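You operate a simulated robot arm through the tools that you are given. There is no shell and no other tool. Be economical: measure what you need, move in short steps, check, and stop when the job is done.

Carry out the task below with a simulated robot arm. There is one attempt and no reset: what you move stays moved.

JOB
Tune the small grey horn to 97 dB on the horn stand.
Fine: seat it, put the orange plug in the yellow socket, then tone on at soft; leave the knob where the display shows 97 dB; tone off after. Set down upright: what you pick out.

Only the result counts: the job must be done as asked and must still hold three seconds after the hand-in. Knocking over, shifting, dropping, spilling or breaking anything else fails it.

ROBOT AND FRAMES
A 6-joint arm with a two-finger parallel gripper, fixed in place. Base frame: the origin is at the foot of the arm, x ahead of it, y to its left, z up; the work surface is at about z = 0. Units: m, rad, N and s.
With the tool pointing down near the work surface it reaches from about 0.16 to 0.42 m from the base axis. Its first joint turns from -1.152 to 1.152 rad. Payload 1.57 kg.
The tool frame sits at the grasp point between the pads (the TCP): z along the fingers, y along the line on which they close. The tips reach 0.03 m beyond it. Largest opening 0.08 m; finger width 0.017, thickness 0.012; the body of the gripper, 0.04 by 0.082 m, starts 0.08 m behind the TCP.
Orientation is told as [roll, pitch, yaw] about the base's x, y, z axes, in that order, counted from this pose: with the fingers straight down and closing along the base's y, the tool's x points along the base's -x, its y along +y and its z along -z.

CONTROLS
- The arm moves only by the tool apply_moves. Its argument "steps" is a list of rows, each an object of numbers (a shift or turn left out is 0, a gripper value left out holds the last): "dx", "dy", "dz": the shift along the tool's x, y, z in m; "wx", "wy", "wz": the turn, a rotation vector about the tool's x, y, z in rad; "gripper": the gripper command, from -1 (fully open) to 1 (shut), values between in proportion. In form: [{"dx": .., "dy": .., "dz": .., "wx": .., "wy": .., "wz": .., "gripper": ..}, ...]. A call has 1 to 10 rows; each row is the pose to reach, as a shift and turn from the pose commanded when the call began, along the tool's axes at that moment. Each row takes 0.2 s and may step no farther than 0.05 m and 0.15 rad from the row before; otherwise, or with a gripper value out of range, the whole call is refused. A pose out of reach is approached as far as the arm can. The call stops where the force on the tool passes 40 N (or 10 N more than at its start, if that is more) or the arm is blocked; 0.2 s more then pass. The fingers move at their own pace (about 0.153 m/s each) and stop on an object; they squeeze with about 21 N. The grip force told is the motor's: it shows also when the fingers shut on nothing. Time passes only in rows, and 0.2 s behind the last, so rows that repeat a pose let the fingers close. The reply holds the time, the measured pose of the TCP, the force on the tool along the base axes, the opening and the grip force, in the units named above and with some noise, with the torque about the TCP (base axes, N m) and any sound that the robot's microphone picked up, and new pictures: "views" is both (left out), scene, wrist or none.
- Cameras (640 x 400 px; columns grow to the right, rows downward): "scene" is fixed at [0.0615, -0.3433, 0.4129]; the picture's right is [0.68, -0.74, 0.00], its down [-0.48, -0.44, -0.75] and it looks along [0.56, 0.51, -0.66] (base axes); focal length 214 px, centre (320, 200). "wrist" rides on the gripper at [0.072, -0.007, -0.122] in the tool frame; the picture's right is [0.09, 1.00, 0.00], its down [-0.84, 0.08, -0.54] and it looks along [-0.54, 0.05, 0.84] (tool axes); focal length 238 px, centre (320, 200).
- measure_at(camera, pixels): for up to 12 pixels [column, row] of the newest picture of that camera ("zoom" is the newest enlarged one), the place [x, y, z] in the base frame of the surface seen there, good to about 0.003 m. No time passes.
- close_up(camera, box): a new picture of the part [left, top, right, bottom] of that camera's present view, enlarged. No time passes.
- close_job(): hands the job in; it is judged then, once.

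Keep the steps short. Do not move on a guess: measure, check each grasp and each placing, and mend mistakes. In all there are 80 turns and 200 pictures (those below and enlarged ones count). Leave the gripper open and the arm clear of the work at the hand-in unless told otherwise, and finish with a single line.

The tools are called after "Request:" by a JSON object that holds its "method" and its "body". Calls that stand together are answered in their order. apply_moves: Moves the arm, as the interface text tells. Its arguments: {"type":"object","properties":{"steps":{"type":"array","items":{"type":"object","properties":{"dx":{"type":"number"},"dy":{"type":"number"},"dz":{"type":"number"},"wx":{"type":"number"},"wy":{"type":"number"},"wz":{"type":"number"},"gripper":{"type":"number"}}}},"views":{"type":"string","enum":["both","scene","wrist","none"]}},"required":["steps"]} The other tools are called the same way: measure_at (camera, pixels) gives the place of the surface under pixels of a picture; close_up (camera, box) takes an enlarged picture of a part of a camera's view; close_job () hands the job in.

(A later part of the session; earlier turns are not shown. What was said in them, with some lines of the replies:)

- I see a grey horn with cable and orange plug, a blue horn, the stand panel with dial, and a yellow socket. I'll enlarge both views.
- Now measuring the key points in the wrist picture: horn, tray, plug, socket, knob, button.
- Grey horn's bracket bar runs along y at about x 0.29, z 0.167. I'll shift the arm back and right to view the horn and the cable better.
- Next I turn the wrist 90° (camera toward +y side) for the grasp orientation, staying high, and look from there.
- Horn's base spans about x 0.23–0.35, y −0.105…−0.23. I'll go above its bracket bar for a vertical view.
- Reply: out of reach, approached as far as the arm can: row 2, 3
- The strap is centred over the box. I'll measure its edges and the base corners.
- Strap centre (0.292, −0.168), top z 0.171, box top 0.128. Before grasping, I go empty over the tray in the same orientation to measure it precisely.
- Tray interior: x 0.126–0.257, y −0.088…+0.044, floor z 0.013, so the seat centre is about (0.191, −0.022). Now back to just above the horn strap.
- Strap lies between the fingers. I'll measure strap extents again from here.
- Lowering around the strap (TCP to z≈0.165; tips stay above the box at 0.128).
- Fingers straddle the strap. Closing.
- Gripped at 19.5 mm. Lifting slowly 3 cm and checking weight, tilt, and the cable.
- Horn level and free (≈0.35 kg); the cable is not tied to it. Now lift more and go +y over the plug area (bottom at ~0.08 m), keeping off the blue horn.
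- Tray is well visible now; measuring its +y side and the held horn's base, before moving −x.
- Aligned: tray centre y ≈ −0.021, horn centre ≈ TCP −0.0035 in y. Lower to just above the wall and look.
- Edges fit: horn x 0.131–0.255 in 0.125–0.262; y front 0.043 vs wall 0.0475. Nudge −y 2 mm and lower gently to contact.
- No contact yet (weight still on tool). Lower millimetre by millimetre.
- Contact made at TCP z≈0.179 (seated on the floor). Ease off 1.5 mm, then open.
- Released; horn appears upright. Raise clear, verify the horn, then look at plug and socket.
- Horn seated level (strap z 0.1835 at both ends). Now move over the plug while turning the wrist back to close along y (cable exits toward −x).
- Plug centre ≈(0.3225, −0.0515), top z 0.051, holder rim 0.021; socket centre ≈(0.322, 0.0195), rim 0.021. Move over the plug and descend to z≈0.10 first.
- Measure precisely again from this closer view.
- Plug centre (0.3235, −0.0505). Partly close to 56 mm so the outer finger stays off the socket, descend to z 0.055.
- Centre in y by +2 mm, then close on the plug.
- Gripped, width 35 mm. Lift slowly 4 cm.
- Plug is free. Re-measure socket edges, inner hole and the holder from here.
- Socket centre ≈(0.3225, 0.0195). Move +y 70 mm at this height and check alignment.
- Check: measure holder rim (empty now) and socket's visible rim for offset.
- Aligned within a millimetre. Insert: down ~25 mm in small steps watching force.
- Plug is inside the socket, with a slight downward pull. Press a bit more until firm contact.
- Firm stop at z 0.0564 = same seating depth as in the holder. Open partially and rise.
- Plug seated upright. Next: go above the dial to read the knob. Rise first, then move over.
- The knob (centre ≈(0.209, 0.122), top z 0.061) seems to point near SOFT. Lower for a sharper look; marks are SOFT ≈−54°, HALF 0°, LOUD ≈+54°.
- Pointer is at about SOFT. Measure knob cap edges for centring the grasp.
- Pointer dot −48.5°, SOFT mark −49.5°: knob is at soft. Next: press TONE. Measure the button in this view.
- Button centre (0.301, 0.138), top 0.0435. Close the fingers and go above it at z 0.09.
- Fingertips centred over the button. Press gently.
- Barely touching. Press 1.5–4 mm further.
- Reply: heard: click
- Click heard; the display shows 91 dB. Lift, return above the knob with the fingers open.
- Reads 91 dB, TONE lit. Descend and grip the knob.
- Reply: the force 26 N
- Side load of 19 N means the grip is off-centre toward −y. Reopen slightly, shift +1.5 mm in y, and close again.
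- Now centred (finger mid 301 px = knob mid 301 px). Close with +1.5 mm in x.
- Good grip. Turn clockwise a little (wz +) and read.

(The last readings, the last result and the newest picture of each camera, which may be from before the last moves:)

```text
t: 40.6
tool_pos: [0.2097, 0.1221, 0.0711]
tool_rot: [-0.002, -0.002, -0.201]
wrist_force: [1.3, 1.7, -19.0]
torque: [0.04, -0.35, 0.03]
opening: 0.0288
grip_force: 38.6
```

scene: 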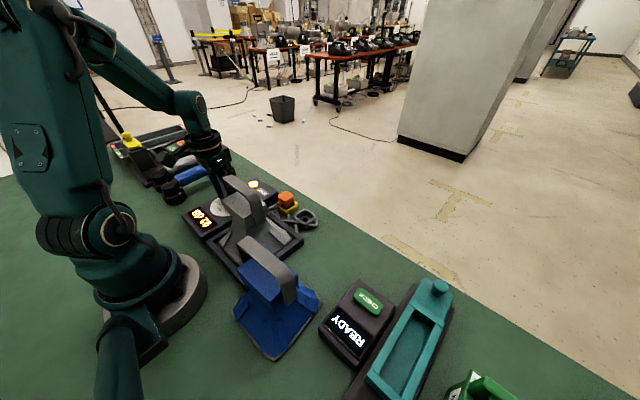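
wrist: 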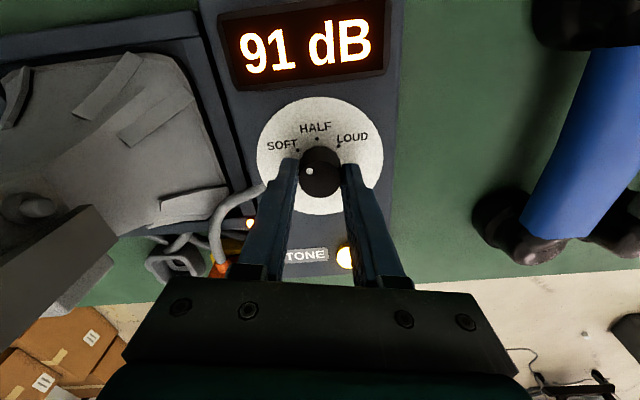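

Knob is turning with the fingers (dot stays fixed relative to the gripper). Continue, with a pause to see the reading.

Request:
{"method": "apply_moves", "body": {"steps": [{"wz": 0.05, "dz": -0.0005}, {"wz": 0.1, "dz": -0.0005}, {"wz": 0.15, "dz": -0.0005}, {"wz": 0.15, "dz": -0.0005}, {"wz": 0.15, "dz": -0.0005}], "views": "wrist"}}

Request:
{"method": "close_up", "body": {"camera": "wrist", "box": [220, 0, 420, 190]}}

```text
t: 41.8
tool_pos: [0.2094, 0.1218, 0.0727]
tool_rot: [-0.001, -0.005, -0.351]
wrist_force: [-3.5, 19.5, -24.1]
torque: [0.46, 0.25, -0.01]
opening: 0.0283
grip_force: 37.9
```

wrist: 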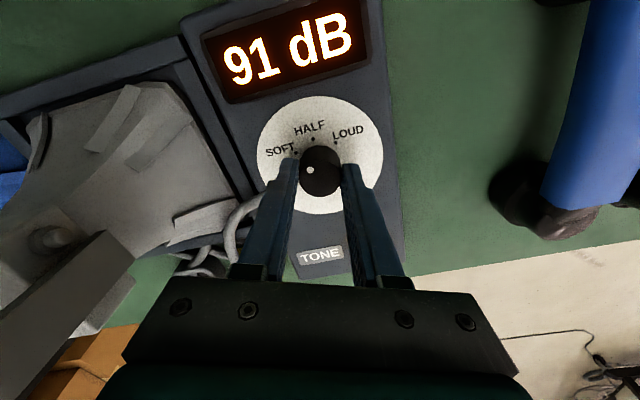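

```text
2.11 times, centred on (320, 95) of wrist
```

zoom: 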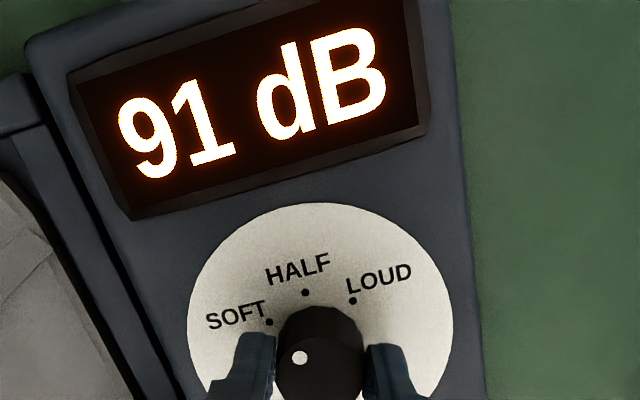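

Still 91 dB after −0.35 rad, and side loads grew (19 N in y, −24 N z). I correct position by about 1 mm (+y, down) and turn further.

Request:
{"method": "apply_moves", "body": {"steps": [{"dx": 0.0003, "dy": 0.001, "dz": 0.001}, {"dx": 0.0003, "dy": 0.001, "dz": 0.001, "wz": 0.08}, {"dx": 0.0003, "dy": 0.001, "dz": 0.001, "wz": 0.16}, {"dx": 0.0003, "dy": 0.001, "dz": 0.001, "wz": 0.24}, {"dx": 0.0003, "dy": 0.001, "dz": 0.001, "wz": 0.24}], "views": "wrist"}}

Request:
{"method": "close_up", "body": {"camera": "wrist", "box": [220, 0, 420, 190]}}

```text
t: 43.0
tool_pos: [0.2099, 0.1222, 0.0713]
tool_rot: [-0.002, -0.004, -0.59]
wrist_force: [1.7, -13.6, 31.7]
torque: [-0.51, -0.05, -0.01]
opening: 0.0281
grip_force: 38.5
```

wrist: 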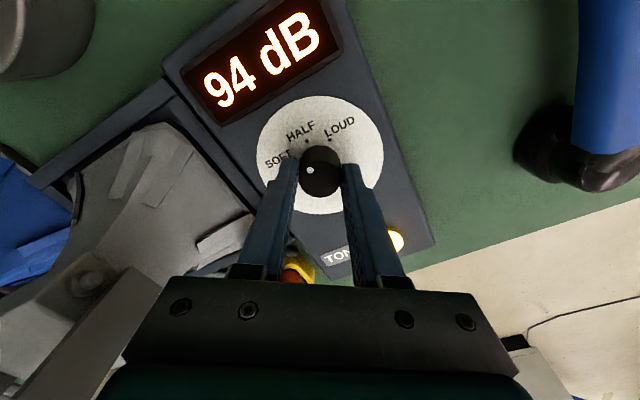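

```text
2.11 times, centred on (320, 95) of wrist
```

zoom: 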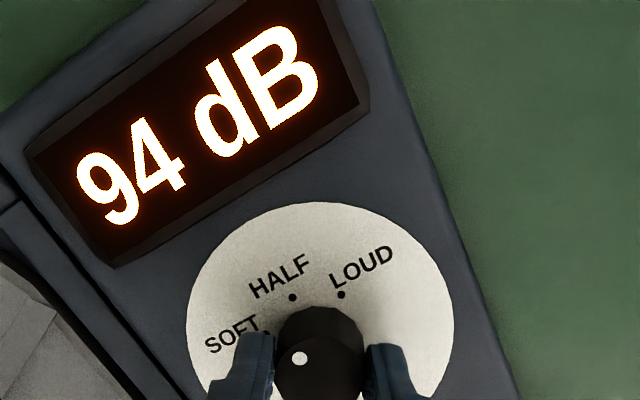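

94 dB at −0.59 rad. Relax the vertical/side load and turn a bit further.

Request:
{"method": "apply_moves", "body": {"steps": [{"dy": -0.0005, "dz": -0.0008}, {"dy": -0.0005, "dz": -0.0008, "wz": 0.05}, {"dy": -0.0005, "dz": -0.0008, "wz": 0.1}, {"dy": -0.0005, "dz": -0.0008, "wz": 0.1}, {"dy": -0.0005, "dz": -0.0008, "wz": 0.1}], "views": "wrist"}}

```text
t: 44.2
tool_pos: [0.2113, 0.1219, 0.0716]
tool_rot: [0.001, -0.004, -0.686]
wrist_force: [22.5, -14.1, -13.3]
torque: [-0.42, -0.61, 0.0]
opening: 0.0284
grip_force: 38.1
```

wrist: 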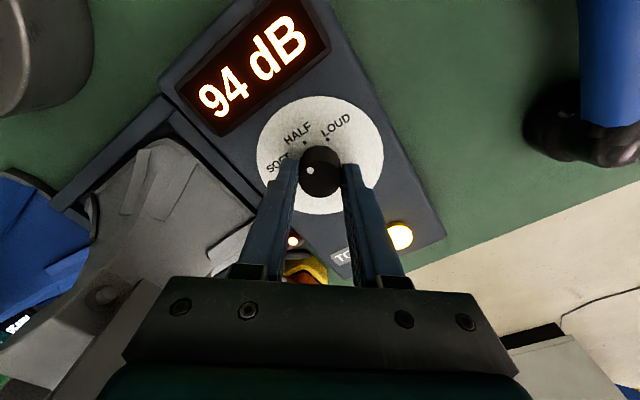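

Still 94 (looks like detent steps). Small load correction and continue to −0.85.

Request:
{"method": "apply_moves", "body": {"steps": [{"dx": -0.0007, "dz": 0.0003}, {"dx": -0.0007, "dz": 0.0003, "wz": 0.06}, {"dx": -0.0007, "dz": 0.0003, "wz": 0.12}, {"dx": -0.0007, "dz": 0.0003, "wz": 0.12}, {"dx": -0.0007, "dz": 0.0003, "wz": 0.12}], "views": "wrist"}}

```text
t: 45.4
tool_pos: [0.2098, 0.1224, 0.0727]
tool_rot: [-0.003, -0.002, -0.809]
wrist_force: [6.1, -1.9, -9.8]
torque: [-0.28, -0.32, 0.0]
opening: 0.0279
grip_force: 38.4
```

wrist: 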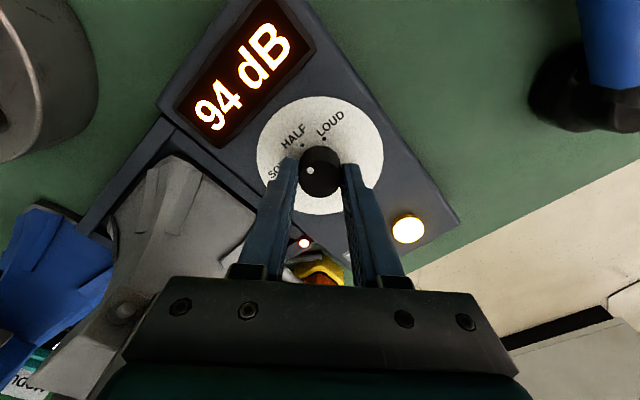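

Request:
{"method": "apply_moves", "body": {"steps": [{"wz": 0.05}, {"wz": 0.1}, {"wz": 0.15}, {"wz": 0.15}], "views": "wrist"}}

```text
t: 46.4
tool_pos: [0.2105, 0.123, 0.0717]
tool_rot: [-0.001, -0.001, -0.961]
wrist_force: [-8.4, 1.7, 15.1]
torque: [-0.69, -0.17, 0.01]
opening: 0.0283
grip_force: 37.6
```

wrist: 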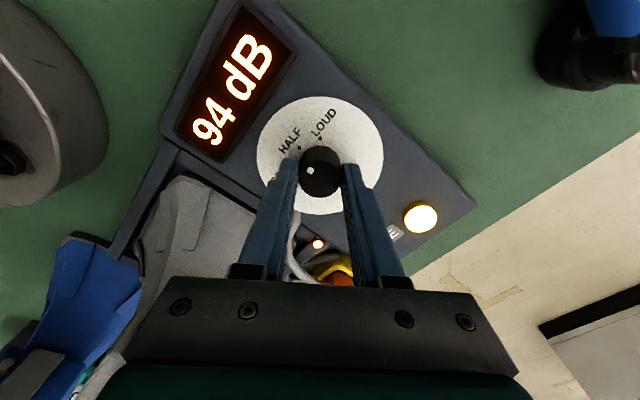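

At about HALF, 94 dB. Continue.

Request:
{"method": "apply_moves", "body": {"steps": [{"wz": 0.06, "dz": -0.0003}, {"wz": 0.12, "dz": -0.0003}, {"wz": 0.18, "dz": -0.0003}, {"wz": 0.24, "dz": -0.0003}, {"wz": 0.24, "dz": -0.0003}], "views": "wrist"}}

```text
t: 47.6
tool_pos: [0.2098, 0.1225, 0.0713]
tool_rot: [0.001, -0.001, -1.201]
wrist_force: [-10.5, 7.8, -0.4]
torque: [0.97, 0.6, -0.04]
opening: 0.0281
grip_force: 38.6
```

wrist: 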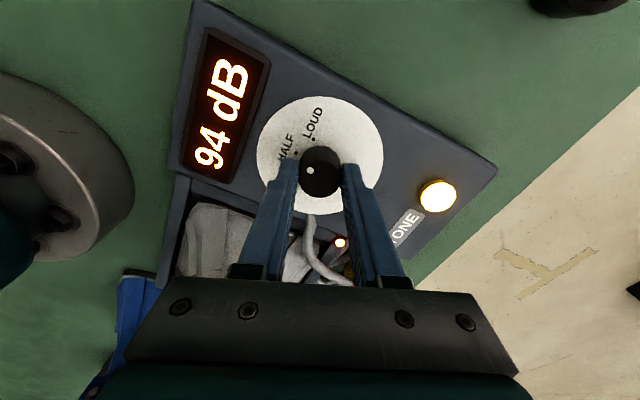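

Request:
{"method": "apply_moves", "body": {"steps": [{"wz": 0.06, "dx": 0.0002}, {"wz": 0.12, "dx": 0.0002}, {"wz": 0.18, "dx": 0.0002}, {"wz": 0.24, "dx": 0.0002}, {"wz": 0.24, "dx": 0.0002}], "views": "wrist"}}

```text
t: 48.8
tool_pos: [0.2097, 0.1221, 0.0719]
tool_rot: [0.001, 0.0, -1.44]
wrist_force: [-11.8, 7.8, 4.9]
torque: [-0.88, 0.2, -0.01]
opening: 0.028
grip_force: 38.6
```

wrist: 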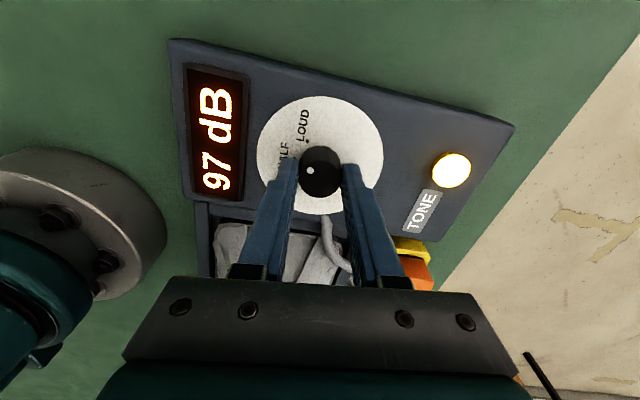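

97 dB shown. Turn a bit further (≈0.2 rad) toward LOUD for margin and verify it stays 97.

Request:
{"method": "apply_moves", "body": {"steps": [{"wz": 0.06}, {"wz": 0.12}, {"wz": 0.18}, {"wz": 0.22}, {"wz": 0.22}], "views": "wrist"}}

Request:
{"method": "close_up", "body": {"camera": "wrist", "box": [170, 50, 400, 220]}}

```text
t: 50.0
tool_pos: [0.2108, 0.1216, 0.0723]
tool_rot: [0.001, -0.001, -1.66]
wrist_force: [7.3, -1.9, -28.4]
torque: [-0.08, -0.21, 0.01]
opening: 0.0285
grip_force: 38.8
```

wrist: 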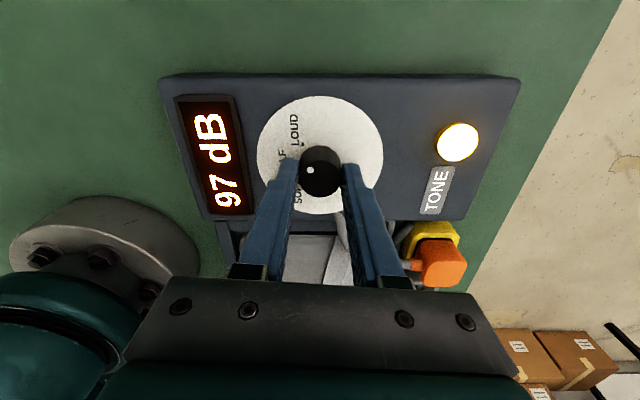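

```text
2.35 times, centred on (285, 135) of wrist
```

zoom: 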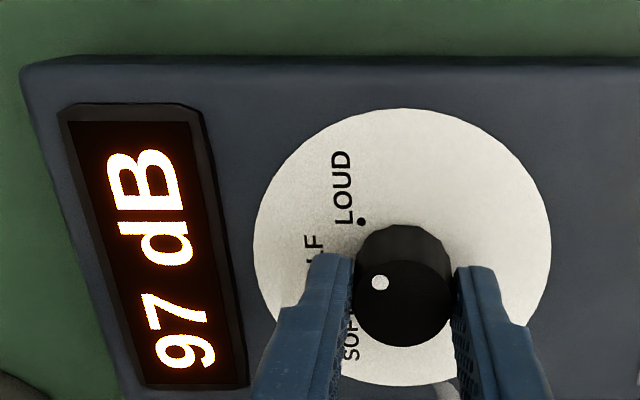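

Stays 97 dB. Ease the load, open slightly, lift straight up, and recheck.

Request:
{"method": "apply_moves", "body": {"steps": [{"dz": 0.0005}, {"gripper": 0.0, "dz": 0.0005}, {"gripper": 0.0, "dz": 0.0005}, {"gripper": 0.0, "dz": -0.02}, {"gripper": 0.0, "dz": -0.05}, {"dz": -0.07}], "views": "both"}}

Request:
{"method": "close_up", "body": {"camera": "wrist", "box": [170, 50, 400, 220]}}

```text
t: 51.4
tool_pos: [0.2083, 0.1229, 0.1431]
tool_rot: [0.003, -0.003, -1.66]
wrist_force: [0.5, -0.9, -0.4]
torque: [0.02, 0.0, -0.03]
opening: 0.0399
grip_force: 0.1
```

scene: 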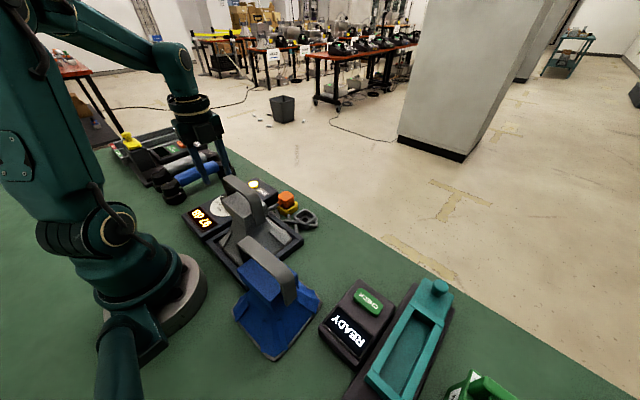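
wrist: 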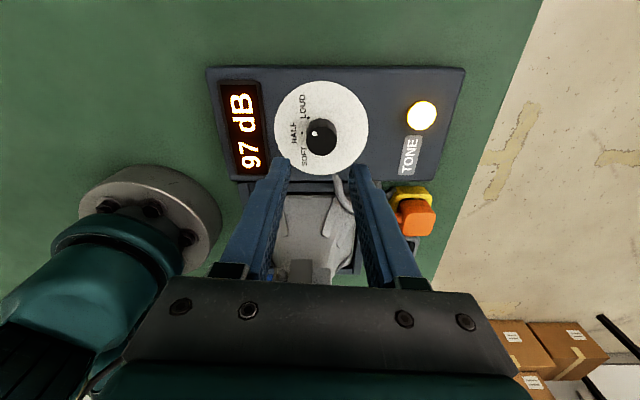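

```text
2.35 times, centred on (285, 135) of wrist
```

zoom: 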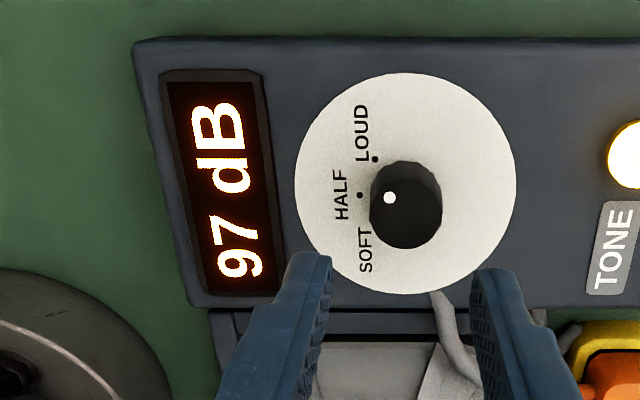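

Holds at 97 dB with pointer at LOUD. Close the fingers and go above the TONE button.

Request:
{"method": "apply_moves", "body": {"steps": [{"gripper": 1}, {"dx": 0.008, "dy": 0.03}, {"dx": 0.016, "dy": 0.06}, {"dx": 0.0233, "dy": 0.0908}, {"dx": 0.0233, "dy": 0.0908, "dz": 0.03}, {"dx": 0.0233, "dy": 0.0908, "dz": 0.052}, {"dx": 0.0233, "dy": 0.0908, "dz": 0.052}], "views": "wrist"}}

Request:
{"method": "close_up", "body": {"camera": "wrist", "box": [240, 80, 420, 220]}}

```text
t: 53.0
tool_pos: [0.303, 0.1395, 0.0902]
tool_rot: [0.002, -0.001, -1.661]
wrist_force: [-0.9, 0.0, 0.4]
torque: [-0.03, 0.01, -0.02]
opening: 0.0
grip_force: 20.9
```

wrist: 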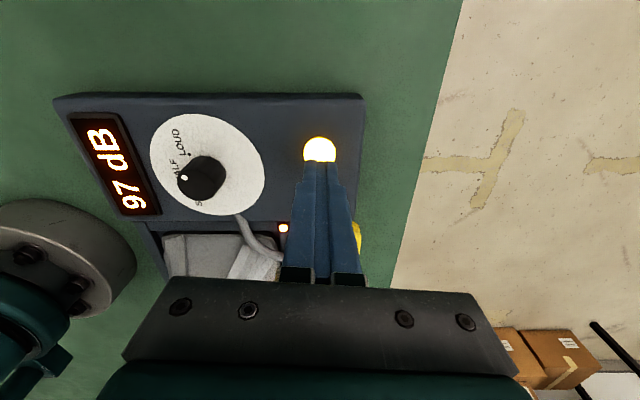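

```text
2.86 times, centred on (330, 150) of wrist
```

zoom: 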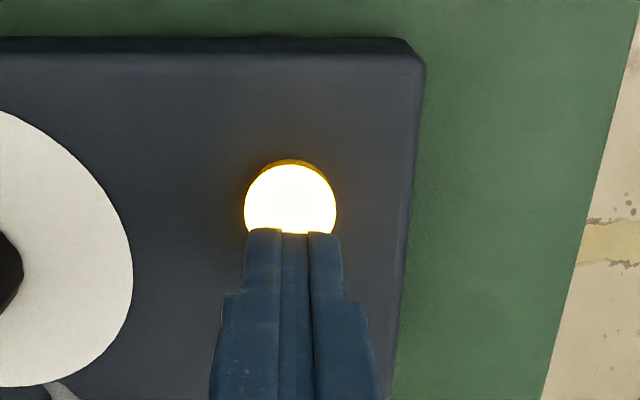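

Centred. Press once to the previous click depth.

Request:
{"method": "apply_moves", "body": {"steps": [{"dz": 0.012}, {"dz": 0.018}, {"dz": 0.02}, {"dz": 0.0218}], "views": "scene"}}

```text
t: 54.0
tool_pos: [0.302, 0.136, 0.0682]
tool_rot: [0.002, 0.002, -1.659]
wrist_force: [-0.2, 1.1, 2.0]
torque: [0.0, -0.01, -0.01]
opening: 0.0
grip_force: 20.9
heard: click
```

scene: 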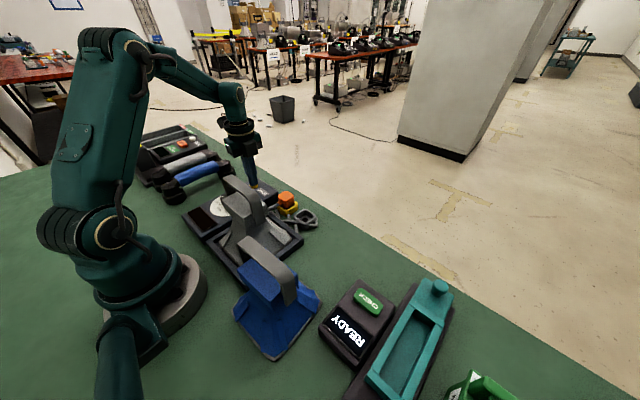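

Click; display is dark. Lift well clear and open the gripper.

Request:
{"method": "apply_moves", "body": {"steps": [{"dz": -0.03}, {"dz": -0.07}, {"dz": -0.11}, {"dz": -0.15, "gripper": -1}, {"dz": -0.17, "gripper": -1}, {"dz": -0.17, "gripper": -1}]}}

Request:
{"method": "close_up", "body": {"camera": "scene", "box": [160, 150, 330, 260]}}

Request:
{"method": "close_up", "body": {"camera": "wrist", "box": [120, 40, 420, 230]}}

```text
t: 55.4
tool_pos: [0.3037, 0.1367, 0.238]
tool_rot: [0.0, -0.002, -1.66]
wrist_force: [-0.5, 0.3, 0.1]
torque: [-0.04, -0.01, 0.0]
opening: 0.08
grip_force: 0.1
```

scene: 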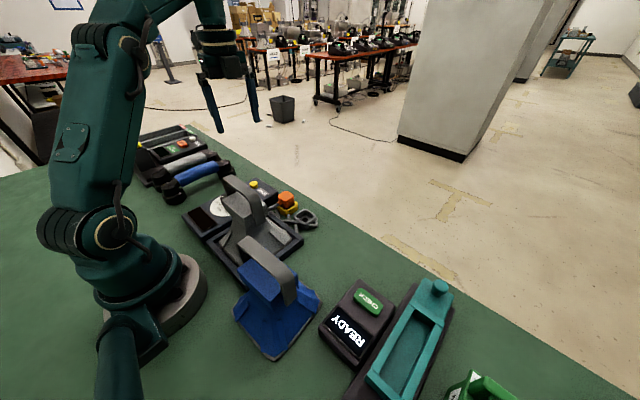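
wrist: 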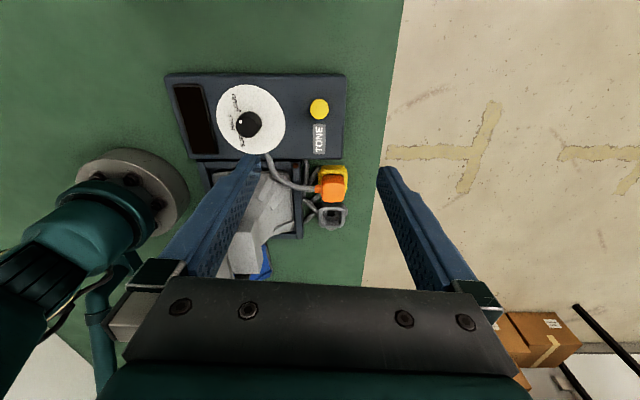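

```text
3.64 times, centred on (245, 205) of scene
```

zoom: 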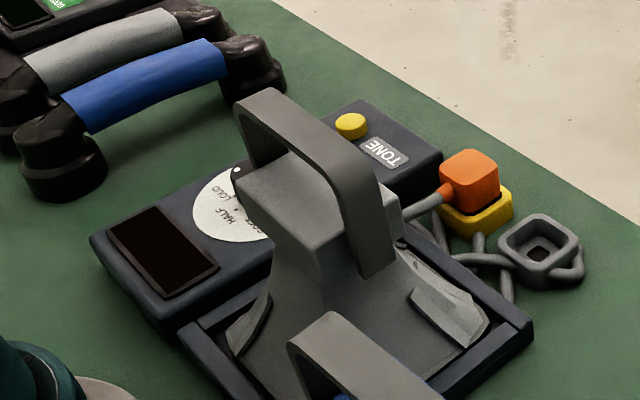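

```text
2.11 times, centred on (270, 135) of wrist
```

zoom: 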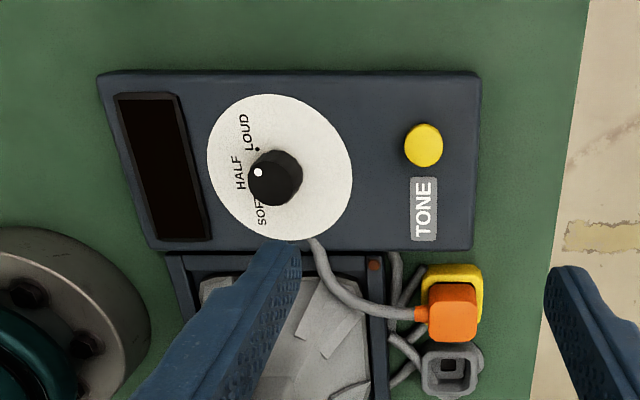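

The tone is off, the knob is left at the 97 dB setting, the horn sits upright in its tray, the plug is in the yellow socket, and the arm is clear with the gripper open. Handing in.

Request:
{"method": "close_job", "body": {}}

```text
The job is handed in.
```

The grey horn is seated on the stand, the orange plug is in the yellow socket, the tone was switched on at soft, the knob was left where the display read 97 dB, and the tone is off.
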